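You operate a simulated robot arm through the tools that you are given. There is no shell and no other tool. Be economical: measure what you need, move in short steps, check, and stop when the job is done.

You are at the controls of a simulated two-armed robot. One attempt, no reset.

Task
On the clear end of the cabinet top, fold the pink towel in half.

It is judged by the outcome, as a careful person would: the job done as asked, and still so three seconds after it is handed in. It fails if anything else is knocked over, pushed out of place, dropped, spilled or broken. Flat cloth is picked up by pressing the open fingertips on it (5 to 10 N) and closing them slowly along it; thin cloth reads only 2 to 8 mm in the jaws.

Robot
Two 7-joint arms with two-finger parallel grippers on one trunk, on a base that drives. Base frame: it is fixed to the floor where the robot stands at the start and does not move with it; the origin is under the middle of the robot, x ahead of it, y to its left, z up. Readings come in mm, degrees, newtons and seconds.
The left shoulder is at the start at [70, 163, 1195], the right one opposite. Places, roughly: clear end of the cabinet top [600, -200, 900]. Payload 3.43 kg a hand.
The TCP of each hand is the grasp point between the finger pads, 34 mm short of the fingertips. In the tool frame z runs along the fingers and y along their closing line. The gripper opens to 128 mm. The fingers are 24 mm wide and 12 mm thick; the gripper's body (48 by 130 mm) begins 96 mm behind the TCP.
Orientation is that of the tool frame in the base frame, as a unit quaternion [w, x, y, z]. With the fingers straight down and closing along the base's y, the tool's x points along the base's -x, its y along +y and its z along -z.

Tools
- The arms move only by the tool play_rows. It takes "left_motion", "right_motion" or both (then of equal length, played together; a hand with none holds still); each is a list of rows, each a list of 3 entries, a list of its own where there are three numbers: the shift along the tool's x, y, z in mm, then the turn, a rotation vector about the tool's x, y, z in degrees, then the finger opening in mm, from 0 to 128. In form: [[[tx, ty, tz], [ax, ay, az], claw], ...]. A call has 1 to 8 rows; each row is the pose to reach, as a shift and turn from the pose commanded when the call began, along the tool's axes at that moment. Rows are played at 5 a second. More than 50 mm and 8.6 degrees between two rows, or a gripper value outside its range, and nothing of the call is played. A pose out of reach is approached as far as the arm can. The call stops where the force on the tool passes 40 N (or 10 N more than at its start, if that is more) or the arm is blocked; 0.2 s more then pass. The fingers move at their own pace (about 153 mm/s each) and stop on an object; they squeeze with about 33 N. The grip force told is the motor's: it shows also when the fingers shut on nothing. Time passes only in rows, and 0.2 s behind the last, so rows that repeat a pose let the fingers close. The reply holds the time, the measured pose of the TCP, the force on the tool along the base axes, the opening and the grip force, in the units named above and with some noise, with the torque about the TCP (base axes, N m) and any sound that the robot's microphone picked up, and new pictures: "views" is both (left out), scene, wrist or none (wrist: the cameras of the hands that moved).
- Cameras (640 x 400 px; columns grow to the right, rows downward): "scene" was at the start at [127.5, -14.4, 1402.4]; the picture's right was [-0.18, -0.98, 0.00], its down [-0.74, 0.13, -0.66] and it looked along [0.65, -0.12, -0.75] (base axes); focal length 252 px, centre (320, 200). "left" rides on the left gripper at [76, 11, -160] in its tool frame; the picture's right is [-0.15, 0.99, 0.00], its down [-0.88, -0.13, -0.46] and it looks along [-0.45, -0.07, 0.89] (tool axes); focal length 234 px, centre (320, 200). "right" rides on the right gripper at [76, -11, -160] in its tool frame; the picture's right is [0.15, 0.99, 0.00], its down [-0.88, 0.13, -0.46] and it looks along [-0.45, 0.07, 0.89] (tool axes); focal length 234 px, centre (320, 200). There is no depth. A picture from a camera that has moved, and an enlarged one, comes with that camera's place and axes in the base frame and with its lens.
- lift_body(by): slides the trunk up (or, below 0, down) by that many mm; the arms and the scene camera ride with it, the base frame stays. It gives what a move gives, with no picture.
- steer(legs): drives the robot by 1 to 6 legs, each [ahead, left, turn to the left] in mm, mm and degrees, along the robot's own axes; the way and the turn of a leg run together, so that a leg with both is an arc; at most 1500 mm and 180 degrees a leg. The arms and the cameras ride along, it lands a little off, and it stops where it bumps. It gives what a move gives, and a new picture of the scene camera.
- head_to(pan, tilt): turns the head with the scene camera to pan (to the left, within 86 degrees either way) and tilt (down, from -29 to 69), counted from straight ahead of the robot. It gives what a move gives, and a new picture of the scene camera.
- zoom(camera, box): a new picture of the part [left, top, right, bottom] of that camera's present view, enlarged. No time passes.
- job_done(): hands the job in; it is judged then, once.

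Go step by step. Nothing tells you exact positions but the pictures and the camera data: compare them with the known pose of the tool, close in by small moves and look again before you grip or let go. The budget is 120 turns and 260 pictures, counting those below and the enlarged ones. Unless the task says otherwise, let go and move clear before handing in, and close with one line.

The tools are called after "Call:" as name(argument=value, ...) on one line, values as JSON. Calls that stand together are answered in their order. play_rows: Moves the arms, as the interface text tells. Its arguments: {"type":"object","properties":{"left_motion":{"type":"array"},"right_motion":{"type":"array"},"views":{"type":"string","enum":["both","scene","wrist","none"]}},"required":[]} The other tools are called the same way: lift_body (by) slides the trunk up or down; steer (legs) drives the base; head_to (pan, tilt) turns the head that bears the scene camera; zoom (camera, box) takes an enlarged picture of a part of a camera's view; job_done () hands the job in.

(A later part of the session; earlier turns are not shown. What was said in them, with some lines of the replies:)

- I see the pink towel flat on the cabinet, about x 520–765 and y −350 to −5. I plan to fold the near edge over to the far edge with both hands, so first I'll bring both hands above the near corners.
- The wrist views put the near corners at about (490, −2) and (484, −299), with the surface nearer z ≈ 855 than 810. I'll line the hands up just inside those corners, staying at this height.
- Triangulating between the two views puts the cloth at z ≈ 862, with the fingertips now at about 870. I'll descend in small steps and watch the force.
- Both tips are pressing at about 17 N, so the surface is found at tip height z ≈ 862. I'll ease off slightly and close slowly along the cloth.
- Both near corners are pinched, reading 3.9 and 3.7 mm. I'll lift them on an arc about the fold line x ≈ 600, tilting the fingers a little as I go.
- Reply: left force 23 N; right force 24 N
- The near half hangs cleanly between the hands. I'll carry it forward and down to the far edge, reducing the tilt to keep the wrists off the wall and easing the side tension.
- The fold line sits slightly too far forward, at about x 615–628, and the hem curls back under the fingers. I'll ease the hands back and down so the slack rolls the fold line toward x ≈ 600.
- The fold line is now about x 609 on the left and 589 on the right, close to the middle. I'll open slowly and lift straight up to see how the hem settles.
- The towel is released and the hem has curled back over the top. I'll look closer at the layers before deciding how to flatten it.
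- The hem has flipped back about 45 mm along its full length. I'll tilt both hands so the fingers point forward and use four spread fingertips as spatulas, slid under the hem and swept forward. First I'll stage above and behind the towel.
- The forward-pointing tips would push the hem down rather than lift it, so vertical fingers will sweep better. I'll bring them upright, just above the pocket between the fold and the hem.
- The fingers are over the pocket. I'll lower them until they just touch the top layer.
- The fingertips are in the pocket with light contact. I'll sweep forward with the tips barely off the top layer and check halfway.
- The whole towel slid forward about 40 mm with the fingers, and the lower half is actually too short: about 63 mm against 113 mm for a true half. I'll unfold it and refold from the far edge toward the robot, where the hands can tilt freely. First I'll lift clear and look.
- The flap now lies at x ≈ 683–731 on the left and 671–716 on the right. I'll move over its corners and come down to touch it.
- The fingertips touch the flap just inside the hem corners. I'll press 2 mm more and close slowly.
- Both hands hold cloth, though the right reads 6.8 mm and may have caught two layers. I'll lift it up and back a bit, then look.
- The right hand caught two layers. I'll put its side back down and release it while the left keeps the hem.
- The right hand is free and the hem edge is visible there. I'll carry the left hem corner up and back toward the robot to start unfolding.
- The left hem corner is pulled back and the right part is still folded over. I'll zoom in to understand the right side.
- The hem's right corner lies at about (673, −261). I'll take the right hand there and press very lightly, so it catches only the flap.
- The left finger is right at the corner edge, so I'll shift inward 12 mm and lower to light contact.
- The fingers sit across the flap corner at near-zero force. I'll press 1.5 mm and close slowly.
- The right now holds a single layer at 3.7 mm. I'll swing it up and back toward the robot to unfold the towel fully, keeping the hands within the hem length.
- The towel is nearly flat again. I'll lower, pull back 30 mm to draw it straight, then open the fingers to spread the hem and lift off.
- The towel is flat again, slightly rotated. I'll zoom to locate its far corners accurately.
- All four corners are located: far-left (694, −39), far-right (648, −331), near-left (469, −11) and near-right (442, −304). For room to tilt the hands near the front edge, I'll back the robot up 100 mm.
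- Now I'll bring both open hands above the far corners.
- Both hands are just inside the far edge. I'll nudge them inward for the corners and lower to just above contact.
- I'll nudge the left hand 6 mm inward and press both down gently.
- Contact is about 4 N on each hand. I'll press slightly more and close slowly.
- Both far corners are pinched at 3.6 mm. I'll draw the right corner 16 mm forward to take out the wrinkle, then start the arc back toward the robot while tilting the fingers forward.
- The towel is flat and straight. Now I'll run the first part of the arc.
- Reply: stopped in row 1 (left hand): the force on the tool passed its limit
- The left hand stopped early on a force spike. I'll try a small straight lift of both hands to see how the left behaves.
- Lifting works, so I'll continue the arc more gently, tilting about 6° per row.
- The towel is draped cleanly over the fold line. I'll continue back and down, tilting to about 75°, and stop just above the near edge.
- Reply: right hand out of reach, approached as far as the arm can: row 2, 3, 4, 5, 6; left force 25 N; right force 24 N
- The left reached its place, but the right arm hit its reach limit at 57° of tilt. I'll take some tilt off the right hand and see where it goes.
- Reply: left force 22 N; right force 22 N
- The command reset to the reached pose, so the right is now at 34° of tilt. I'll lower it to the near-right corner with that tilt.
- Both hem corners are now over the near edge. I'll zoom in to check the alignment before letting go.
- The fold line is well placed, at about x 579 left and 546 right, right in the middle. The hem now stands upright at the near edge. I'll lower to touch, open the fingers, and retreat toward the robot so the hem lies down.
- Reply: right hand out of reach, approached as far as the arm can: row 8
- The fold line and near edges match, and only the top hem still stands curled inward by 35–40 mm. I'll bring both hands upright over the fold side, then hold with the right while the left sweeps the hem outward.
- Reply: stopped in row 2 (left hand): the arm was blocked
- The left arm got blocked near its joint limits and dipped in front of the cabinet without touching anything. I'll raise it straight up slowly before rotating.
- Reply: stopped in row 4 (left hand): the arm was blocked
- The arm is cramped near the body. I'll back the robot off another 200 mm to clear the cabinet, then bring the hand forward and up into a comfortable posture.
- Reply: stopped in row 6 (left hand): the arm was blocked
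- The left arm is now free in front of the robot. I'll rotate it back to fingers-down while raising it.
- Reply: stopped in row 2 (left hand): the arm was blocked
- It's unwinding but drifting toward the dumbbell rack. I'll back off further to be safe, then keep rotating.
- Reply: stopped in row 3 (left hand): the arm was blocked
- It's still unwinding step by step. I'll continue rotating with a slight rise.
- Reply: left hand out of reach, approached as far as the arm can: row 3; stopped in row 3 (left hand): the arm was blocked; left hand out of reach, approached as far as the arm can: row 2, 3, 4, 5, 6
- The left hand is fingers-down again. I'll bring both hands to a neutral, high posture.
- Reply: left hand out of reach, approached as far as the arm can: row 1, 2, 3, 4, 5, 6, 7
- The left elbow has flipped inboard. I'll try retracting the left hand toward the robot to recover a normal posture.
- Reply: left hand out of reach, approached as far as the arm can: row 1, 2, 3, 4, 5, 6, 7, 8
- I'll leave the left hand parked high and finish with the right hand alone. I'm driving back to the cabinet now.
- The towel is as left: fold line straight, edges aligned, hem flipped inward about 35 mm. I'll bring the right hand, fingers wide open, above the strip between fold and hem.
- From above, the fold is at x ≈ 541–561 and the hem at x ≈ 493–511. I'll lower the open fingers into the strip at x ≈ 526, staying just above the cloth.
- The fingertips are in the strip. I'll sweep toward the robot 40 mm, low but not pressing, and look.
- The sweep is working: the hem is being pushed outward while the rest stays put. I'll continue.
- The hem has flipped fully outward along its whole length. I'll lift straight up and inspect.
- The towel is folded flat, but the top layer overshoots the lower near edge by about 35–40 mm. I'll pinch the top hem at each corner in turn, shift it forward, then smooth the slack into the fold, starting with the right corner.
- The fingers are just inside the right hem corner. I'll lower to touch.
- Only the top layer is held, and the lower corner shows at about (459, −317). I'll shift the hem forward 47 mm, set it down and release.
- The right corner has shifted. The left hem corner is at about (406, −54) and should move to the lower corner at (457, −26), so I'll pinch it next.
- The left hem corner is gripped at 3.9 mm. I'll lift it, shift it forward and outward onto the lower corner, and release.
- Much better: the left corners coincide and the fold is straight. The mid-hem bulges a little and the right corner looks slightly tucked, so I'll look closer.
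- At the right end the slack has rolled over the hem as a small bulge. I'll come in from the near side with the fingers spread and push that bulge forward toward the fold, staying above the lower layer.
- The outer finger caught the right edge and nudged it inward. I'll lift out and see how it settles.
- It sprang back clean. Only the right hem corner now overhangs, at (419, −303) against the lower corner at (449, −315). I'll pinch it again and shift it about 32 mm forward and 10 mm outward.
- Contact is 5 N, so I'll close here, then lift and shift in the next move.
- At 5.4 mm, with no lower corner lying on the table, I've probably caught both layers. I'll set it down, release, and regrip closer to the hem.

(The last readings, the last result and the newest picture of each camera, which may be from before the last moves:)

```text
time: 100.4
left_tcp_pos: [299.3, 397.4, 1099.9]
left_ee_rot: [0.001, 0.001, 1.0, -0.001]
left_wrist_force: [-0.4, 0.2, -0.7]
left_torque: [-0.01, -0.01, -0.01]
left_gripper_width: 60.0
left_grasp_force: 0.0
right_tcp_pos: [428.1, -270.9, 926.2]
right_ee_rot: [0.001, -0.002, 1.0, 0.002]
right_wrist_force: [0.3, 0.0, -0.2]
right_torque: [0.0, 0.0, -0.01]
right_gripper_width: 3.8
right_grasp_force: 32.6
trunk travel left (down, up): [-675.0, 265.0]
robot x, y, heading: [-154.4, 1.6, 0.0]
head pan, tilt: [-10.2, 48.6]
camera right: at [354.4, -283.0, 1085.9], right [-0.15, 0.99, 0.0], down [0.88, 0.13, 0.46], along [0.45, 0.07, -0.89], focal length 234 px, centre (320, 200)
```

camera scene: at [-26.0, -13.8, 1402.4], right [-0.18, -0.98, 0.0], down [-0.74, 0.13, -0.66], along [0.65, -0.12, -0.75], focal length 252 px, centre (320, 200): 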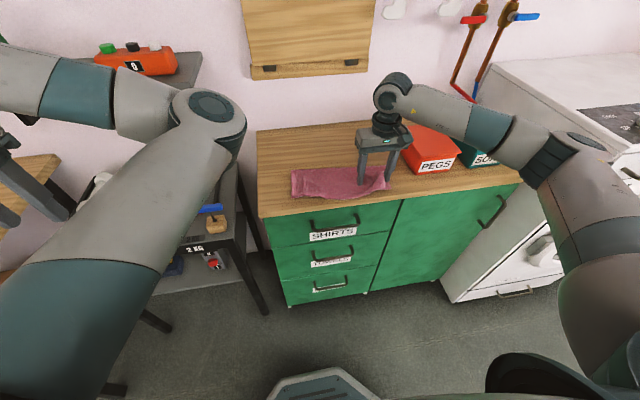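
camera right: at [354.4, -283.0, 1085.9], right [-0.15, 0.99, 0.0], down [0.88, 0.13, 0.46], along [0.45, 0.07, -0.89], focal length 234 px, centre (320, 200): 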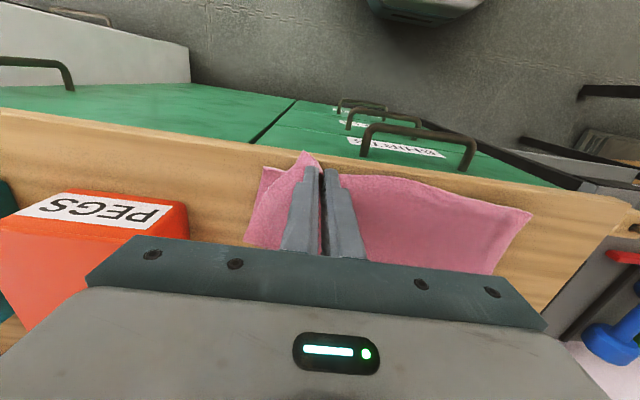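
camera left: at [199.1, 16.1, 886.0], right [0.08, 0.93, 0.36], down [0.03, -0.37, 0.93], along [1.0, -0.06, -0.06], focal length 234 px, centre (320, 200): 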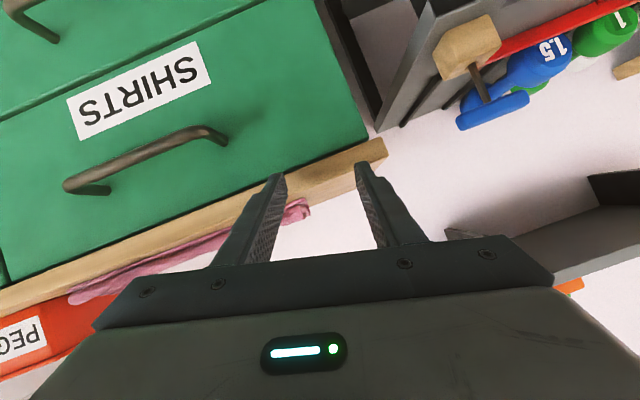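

A single layer at 3.8 mm this time, with the lower corner visible at about (442, −327). I'll shift the hem forward 28 mm and outward 18 mm, then release.

Call:
play_rows(right_motion=[[[-8, -4, -20], [0, 0, 0], 0], [[-22, -10, -30], [0, 0, 0], 0], [[-36, -16, -28], [0, 0, 0], 0], [[-38, -18, -10], [0, 0, 0], 0], [[-32, -18, 12], [0, 0, 0], 0], [[-29, -18, 24], [0, 0, 0], 0], [[-29, -18, 24], [0, 0, 0], 15], [[-29, -18, 24], [0, 0, 0], 28]], views="none")

Call:
play_rows(right_motion=[[[0, 0, -20], [0, 0, 0], 32], [[0, 0, -50], [0, 0, 0], 32], [[0, 30, -90], [0, 0, 0], 60], [[0, 70, -120], [0, 0, 0], 100], [[0, 105, -120], [0, 0, 0], 126], [[0, 105, -120], [0, 0, 0], 126]], views="wrist")

Call:
zoom(camera="scene", box=[276, 145, 404, 225])

Call:
zoom(camera="right", box=[200, 70, 456, 230])

```text
time: 102.2
left_tcp_pos: [298.6, 398.9, 1099.1]
left_ee_rot: [0.001, 0.001, 1.0, -0.001]
left_wrist_force: [0.4, 0.9, 0.3]
left_torque: [0.01, -0.03, 0.02]
left_gripper_width: 59.8
left_grasp_force: 0.1
right_tcp_pos: [458.7, -288.2, 901.9]
right_ee_rot: [0.0, -0.002, 1.0, 0.002]
right_wrist_force: [-0.1, 0.3, 4.3]
right_torque: [-0.03, -0.03, 0.0]
right_gripper_width: 27.4
right_grasp_force: 0.0
trunk travel left (down, up): [-675.0, 265.0]
robot x, y, heading: [-149.5, -1.6, -0.1]
head pan, tilt: [-10.2, 48.6]
```

```text
time: 103.6
left_tcp_pos: [298.9, 397.6, 1099.5]
left_ee_rot: [0.001, 0.001, 1.0, -0.001]
left_wrist_force: [0.0, 0.2, -0.2]
left_torque: [0.03, -0.02, -0.02]
left_gripper_width: 59.9
left_grasp_force: 0.0
right_tcp_pos: [457.7, -183.7, 1022.2]
right_ee_rot: [0.0, -0.001, 1.0, 0.003]
right_wrist_force: [0.4, 0.2, 0.1]
right_torque: [0.01, -0.01, -0.02]
right_gripper_width: 126.0
right_grasp_force: 0.1
trunk travel left (down, up): [-675.0, 265.0]
robot x, y, heading: [-151.8, 2.7, 0.0]
head pan, tilt: [-10.2, 48.6]
camera right: at [382.6, -196.0, 1182.4], right [-0.15, 0.99, 0.0], down [0.88, 0.13, 0.46], along [0.45, 0.07, -0.89], focal length 234 px, centre (320, 200)
```

right: 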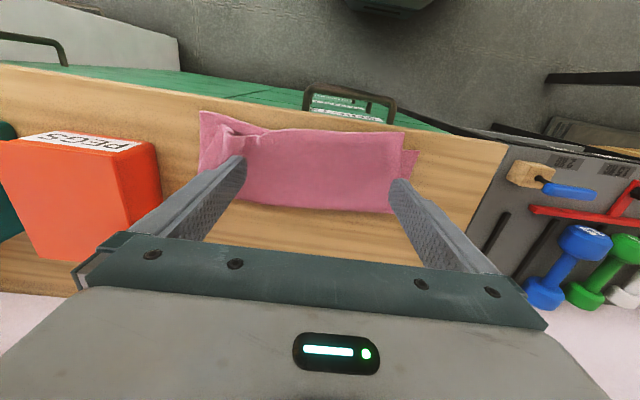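

```text
5.00 times, centred on (340, 185) of scene
camera zoom: at [-26.6, -14.7, 1402.4], right [-0.18, -0.98, 0.0], down [-0.74, 0.13, -0.66], along [0.65, -0.12, -0.75], focal length 1260 px, centre (220, 275)
```

zoom: 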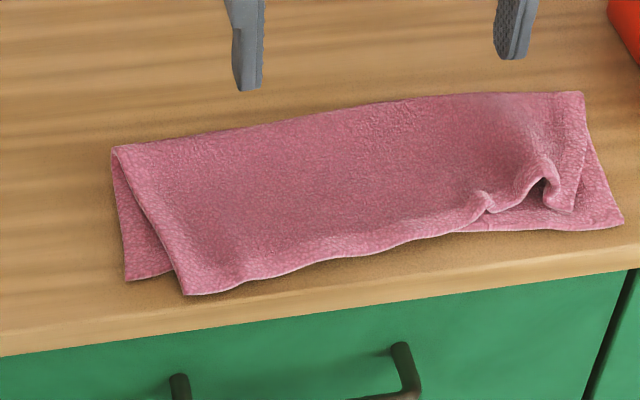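

```text
2.50 times, centred on (328, 150) of right
camera zoom: at [382.6, -196.0, 1182.4], right [-0.15, 0.99, 0.0], down [0.88, 0.13, 0.46], along [0.45, 0.07, -0.89], focal length 585 px, centre (300, 325)
```

zoom: 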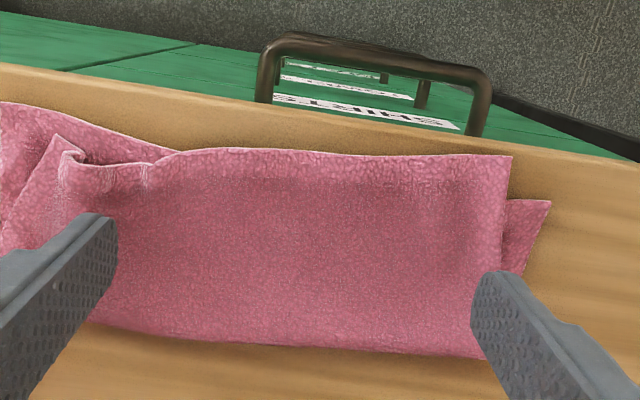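

The towel as a whole slid and rotated a bit, and the top hem is gathered. Each top corner needs pulling outward: the left by (+16, +30) and the right by (−11, −28). I'll do the left first.

Call:
play_rows(right_motion=[[[7, 25, 25], [0, 0, 0], 90], [[14, 50, 55], [0, 0, 0], 50], [[22, 76, 85], [0, 0, 0], 32], [[22, 76, 108], [0, 0, 0], 32], [[22, 76, 113], [0, 0, 0], 32], [[22, 76, 113], [0, 0, 0], 32]], views="wrist")

```text
time: 105.0
left_tcp_pos: [300.1, 397.7, 1100.9]
left_ee_rot: [0.0, 0.001, 1.0, -0.001]
left_wrist_force: [0.7, -0.5, 0.2]
left_torque: [0.01, -0.03, -0.01]
left_gripper_width: 60.1
left_grasp_force: 0.0
right_tcp_pos: [435.8, -107.6, 908.2]
right_ee_rot: [0.0, -0.002, 1.0, 0.003]
right_wrist_force: [-0.4, -0.1, -0.9]
right_torque: [-0.02, 0.02, -0.01]
right_gripper_width: 32.0
right_grasp_force: 0.1
trunk travel left (down, up): [-675.0, 265.0]
robot x, y, heading: [-153.2, -3.2, 0.1]
head pan, tilt: [-10.2, 48.6]
camera right: at [361.4, -119.4, 1068.8], right [-0.15, 0.99, 0.0], down [0.88, 0.13, 0.46], along [0.45, 0.07, -0.89], focal length 234 px, centre (320, 200)
```

right: 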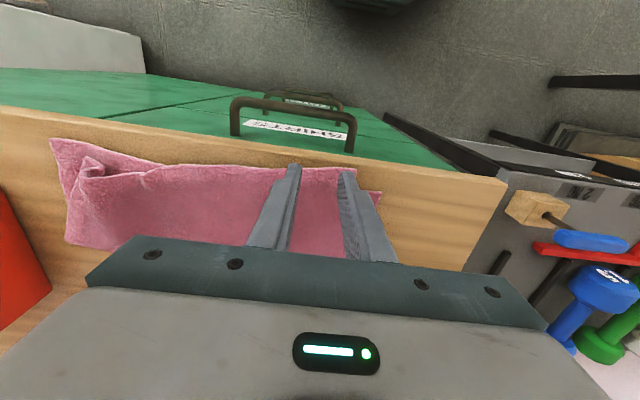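

Call:
play_rows(right_motion=[[[-2, 2, 6], [0, 0, 0], 32], [[-3, 2, 10], [0, 0, 0], 32], [[-3, 2, 10.5], [0, 0, 0], 24], [[-3, 2, 10.5], [0, 0, 0], 16], [[-3, 2, 10.5], [0, 0, 0], 8], [[-3, 2, 10.5], [0, 0, 0], 0], [[-3, 2, 10.5], [0, 0, 0], 0], [[-3, 2, -8], [0, 0, 0], 0]], views="wrist")

```text
time: 106.8
left_tcp_pos: [299.4, 398.2, 1099.3]
left_ee_rot: [0.001, 0.0, 1.0, -0.001]
left_wrist_force: [0.6, -0.2, 0.3]
left_torque: [0.0, -0.03, 0.04]
left_gripper_width: 60.0
left_grasp_force: 0.1
right_tcp_pos: [437.2, -105.0, 917.2]
right_ee_rot: [0.0, -0.002, 1.0, 0.002]
right_wrist_force: [-0.8, 0.5, -0.5]
right_torque: [-0.03, 0.02, 0.01]
right_gripper_width: 3.3
right_grasp_force: 32.4
trunk travel left (down, up): [-675.0, 265.0]
robot x, y, heading: [-153.3, 0.9, 0.1]
head pan, tilt: [-10.2, 48.6]
camera right: at [363.7, -117.5, 1077.5], right [-0.15, 0.99, 0.0], down [0.88, 0.13, 0.46], along [0.45, 0.07, -0.89], focal length 234 px, centre (320, 200)
```

right: 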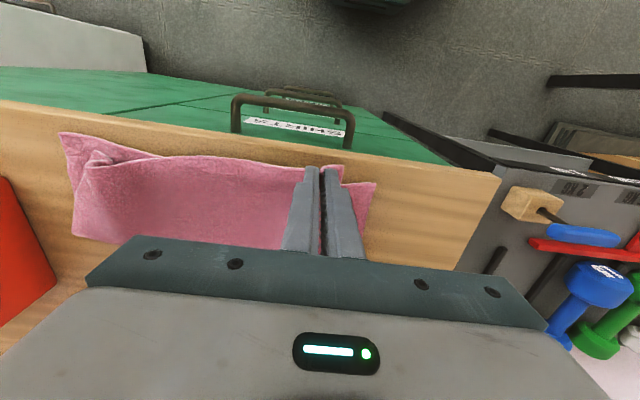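

A single layer is held and the lower corner shows at about (445, −48). I'll move the top corner 33 mm outward and 14 mm forward, then release.

Call:
play_rows(right_motion=[[[-4, 8, -6], [0, 0, 0], 0], [[-8, 16, -8], [0, 0, 0], 0], [[-12, 25, -6], [0, 0, 0], 0], [[-14, 33, 4], [0, 0, 0], 0], [[-14, 33, 14], [0, 0, 0], 0], [[-14, 33, 14], [0, 0, 0], 14], [[-14, 33, 14], [0, 0, 0], 28], [[-14, 33, -10], [0, 0, 0], 32]], views="none")

Call:
play_rows(right_motion=[[[0, -20, -40], [0, 0, 0], 32], [[0, -55, -70], [0, 0, 0], 32], [[0, -95, -90], [0, 0, 0], 32], [[0, -135, -90], [0, 0, 0], 32], [[0, -165, -90], [0, 0, 0], 32], [[0, -165, -90], [0, 0, 0], 32]], views="wrist")

Call:
zoom(camera="scene", box=[276, 145, 404, 225])

```text
time: 108.6
left_tcp_pos: [298.7, 398.7, 1100.5]
left_ee_rot: [0.0, 0.001, 1.0, -0.001]
left_wrist_force: [-0.7, -0.1, -0.5]
left_torque: [-0.02, 0.0, -0.01]
left_gripper_width: 60.2
left_grasp_force: 0.1
right_tcp_pos: [451.8, -71.6, 928.5]
right_ee_rot: [0.001, -0.002, 1.0, 0.002]
right_wrist_force: [0.3, 0.1, 0.8]
right_torque: [0.0, -0.01, -0.01]
right_gripper_width: 31.9
right_grasp_force: 0.0
trunk travel left (down, up): [-675.0, 265.0]
robot x, y, heading: [-154.1, -0.3, 0.2]
head pan, tilt: [-10.2, 48.6]
```

```text
time: 110.0
left_tcp_pos: [299.5, 398.0, 1100.1]
left_ee_rot: [0.0, 0.001, 1.0, -0.001]
left_wrist_force: [0.1, -0.4, 0.1]
left_torque: [-0.02, -0.02, -0.01]
left_gripper_width: 59.9
left_grasp_force: 0.0
right_tcp_pos: [454.2, -237.7, 1016.6]
right_ee_rot: [0.0, -0.002, 1.0, 0.001]
right_wrist_force: [0.7, 0.1, -0.8]
right_torque: [-0.02, -0.02, 0.0]
right_gripper_width: 32.1
right_grasp_force: 0.1
trunk travel left (down, up): [-675.0, 265.0]
robot x, y, heading: [-153.0, 0.0, 0.3]
head pan, tilt: [-10.2, 48.6]
camera right: at [378.7, -249.5, 1176.5], right [-0.15, 0.99, 0.0], down [0.88, 0.13, 0.46], along [0.45, 0.07, -0.89], focal length 234 px, centre (320, 200)
```

right: 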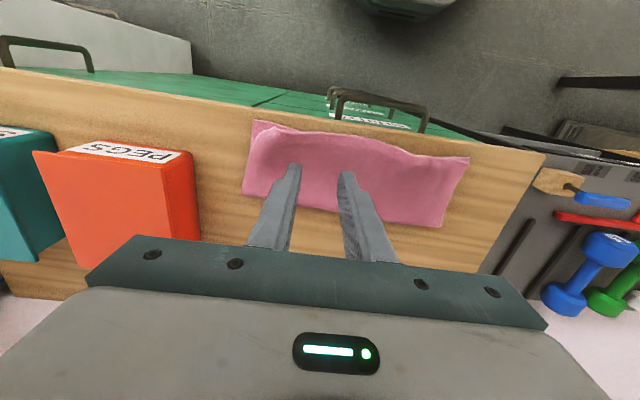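

```text
5.00 times, centred on (340, 185) of scene
camera zoom: at [-26.1, -13.1, 1402.4], right [-0.18, -0.98, 0.0], down [-0.74, 0.13, -0.66], along [0.65, -0.12, -0.75], focal length 1260 px, centre (220, 275)
```

zoom: 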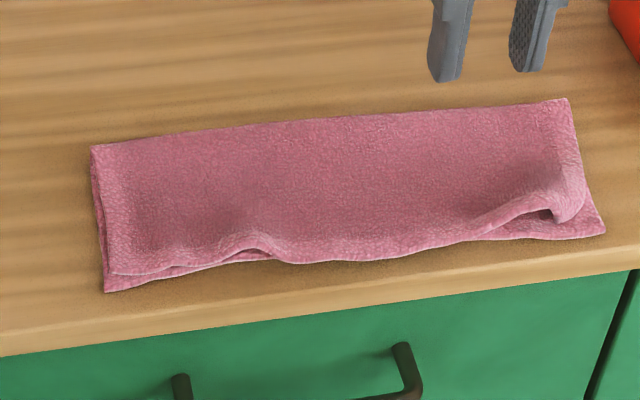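

Now the towel is neatly folded in half, with edges and corners within about 10–20 mm. The right hem corner has a small raised curl, so I'll check it closely.

Call:
zoom(camera="right", box=[230, 90, 486, 250])

```text
2.50 times, centred on (358, 170) of right
camera zoom: at [378.7, -249.5, 1176.5], right [-0.15, 0.99, 0.0], down [0.88, 0.13, 0.46], along [0.45, 0.07, -0.89], focal length 585 px, centre (225, 275)
```

zoom: 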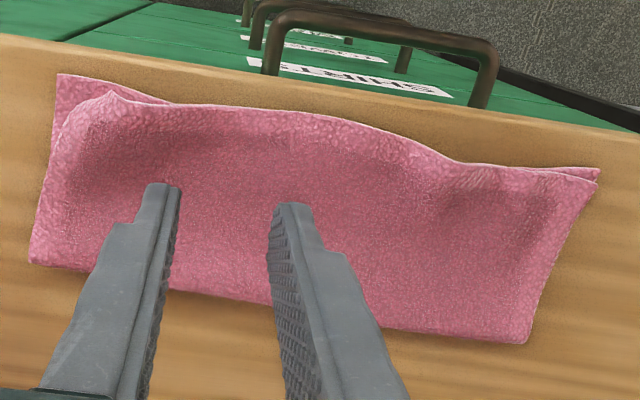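

The folded towel lies flat on the cabinet, and the boxes don't appear to have moved. The remaining offset at the corners is small, so I'll back away and hand in.

Call:
steer(legs=[[-200, 0, 0]])

Call:
zoom(camera="scene", box=[240, 90, 480, 240])

```text
time: 111.6
left_tcp_pos: [101.0, 396.9, 1100.7]
left_ee_rot: [0.0, 0.002, 1.0, -0.001]
left_wrist_force: [0.7, -0.8, -0.4]
left_torque: [0.01, -0.03, 0.0]
left_gripper_width: 60.2
left_grasp_force: 0.0
right_tcp_pos: [255.2, -240.2, 1015.7]
right_ee_rot: [0.0, 0.0, 1.0, 0.002]
right_wrist_force: [-0.2, -0.3, 0.5]
right_torque: [0.05, -0.03, -0.01]
right_gripper_width: 32.0
right_grasp_force: 0.0
trunk travel left (down, up): [-675.0, 265.0]
robot x, y, heading: [-352.3, -1.2, -0.1]
head pan, tilt: [-10.2, 48.6]
camera scene: at [-224.8, -14.1, 1402.4], right [-0.18, -0.98, 0.0], down [-0.74, 0.13, -0.66], along [0.65, -0.12, -0.75], focal length 252 px, centre (320, 200)
```

scene: 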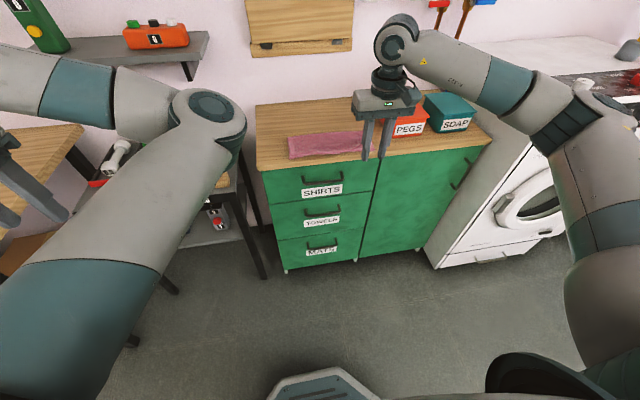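

```text
2.67 times, centred on (360, 165) of scene
camera zoom: at [-224.8, -14.1, 1402.4], right [-0.18, -0.98, 0.0], down [-0.74, 0.13, -0.66], along [0.65, -0.12, -0.75], focal length 672 px, centre (213, 293)
```

zoom: 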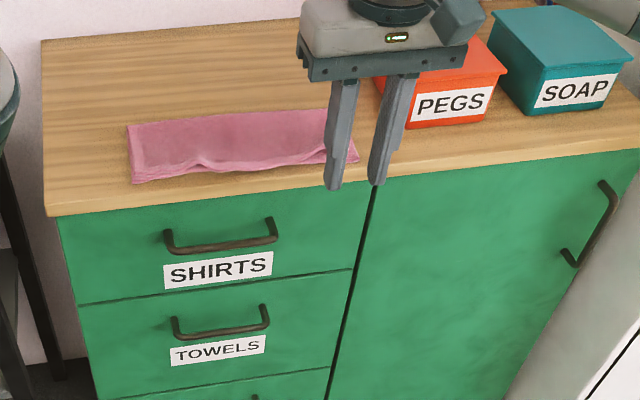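

The towel lies folded in half on the clear end of the cabinet, and both hands are clear of it.

Call:
job_done()

```text
The job is handed in.
```

The pink towel is folded in half on the clear end of the cabinet top. Its edges line up to within about 10–20 mm, the right front corner has a small curl, and nothing else appears to have been disturbed.
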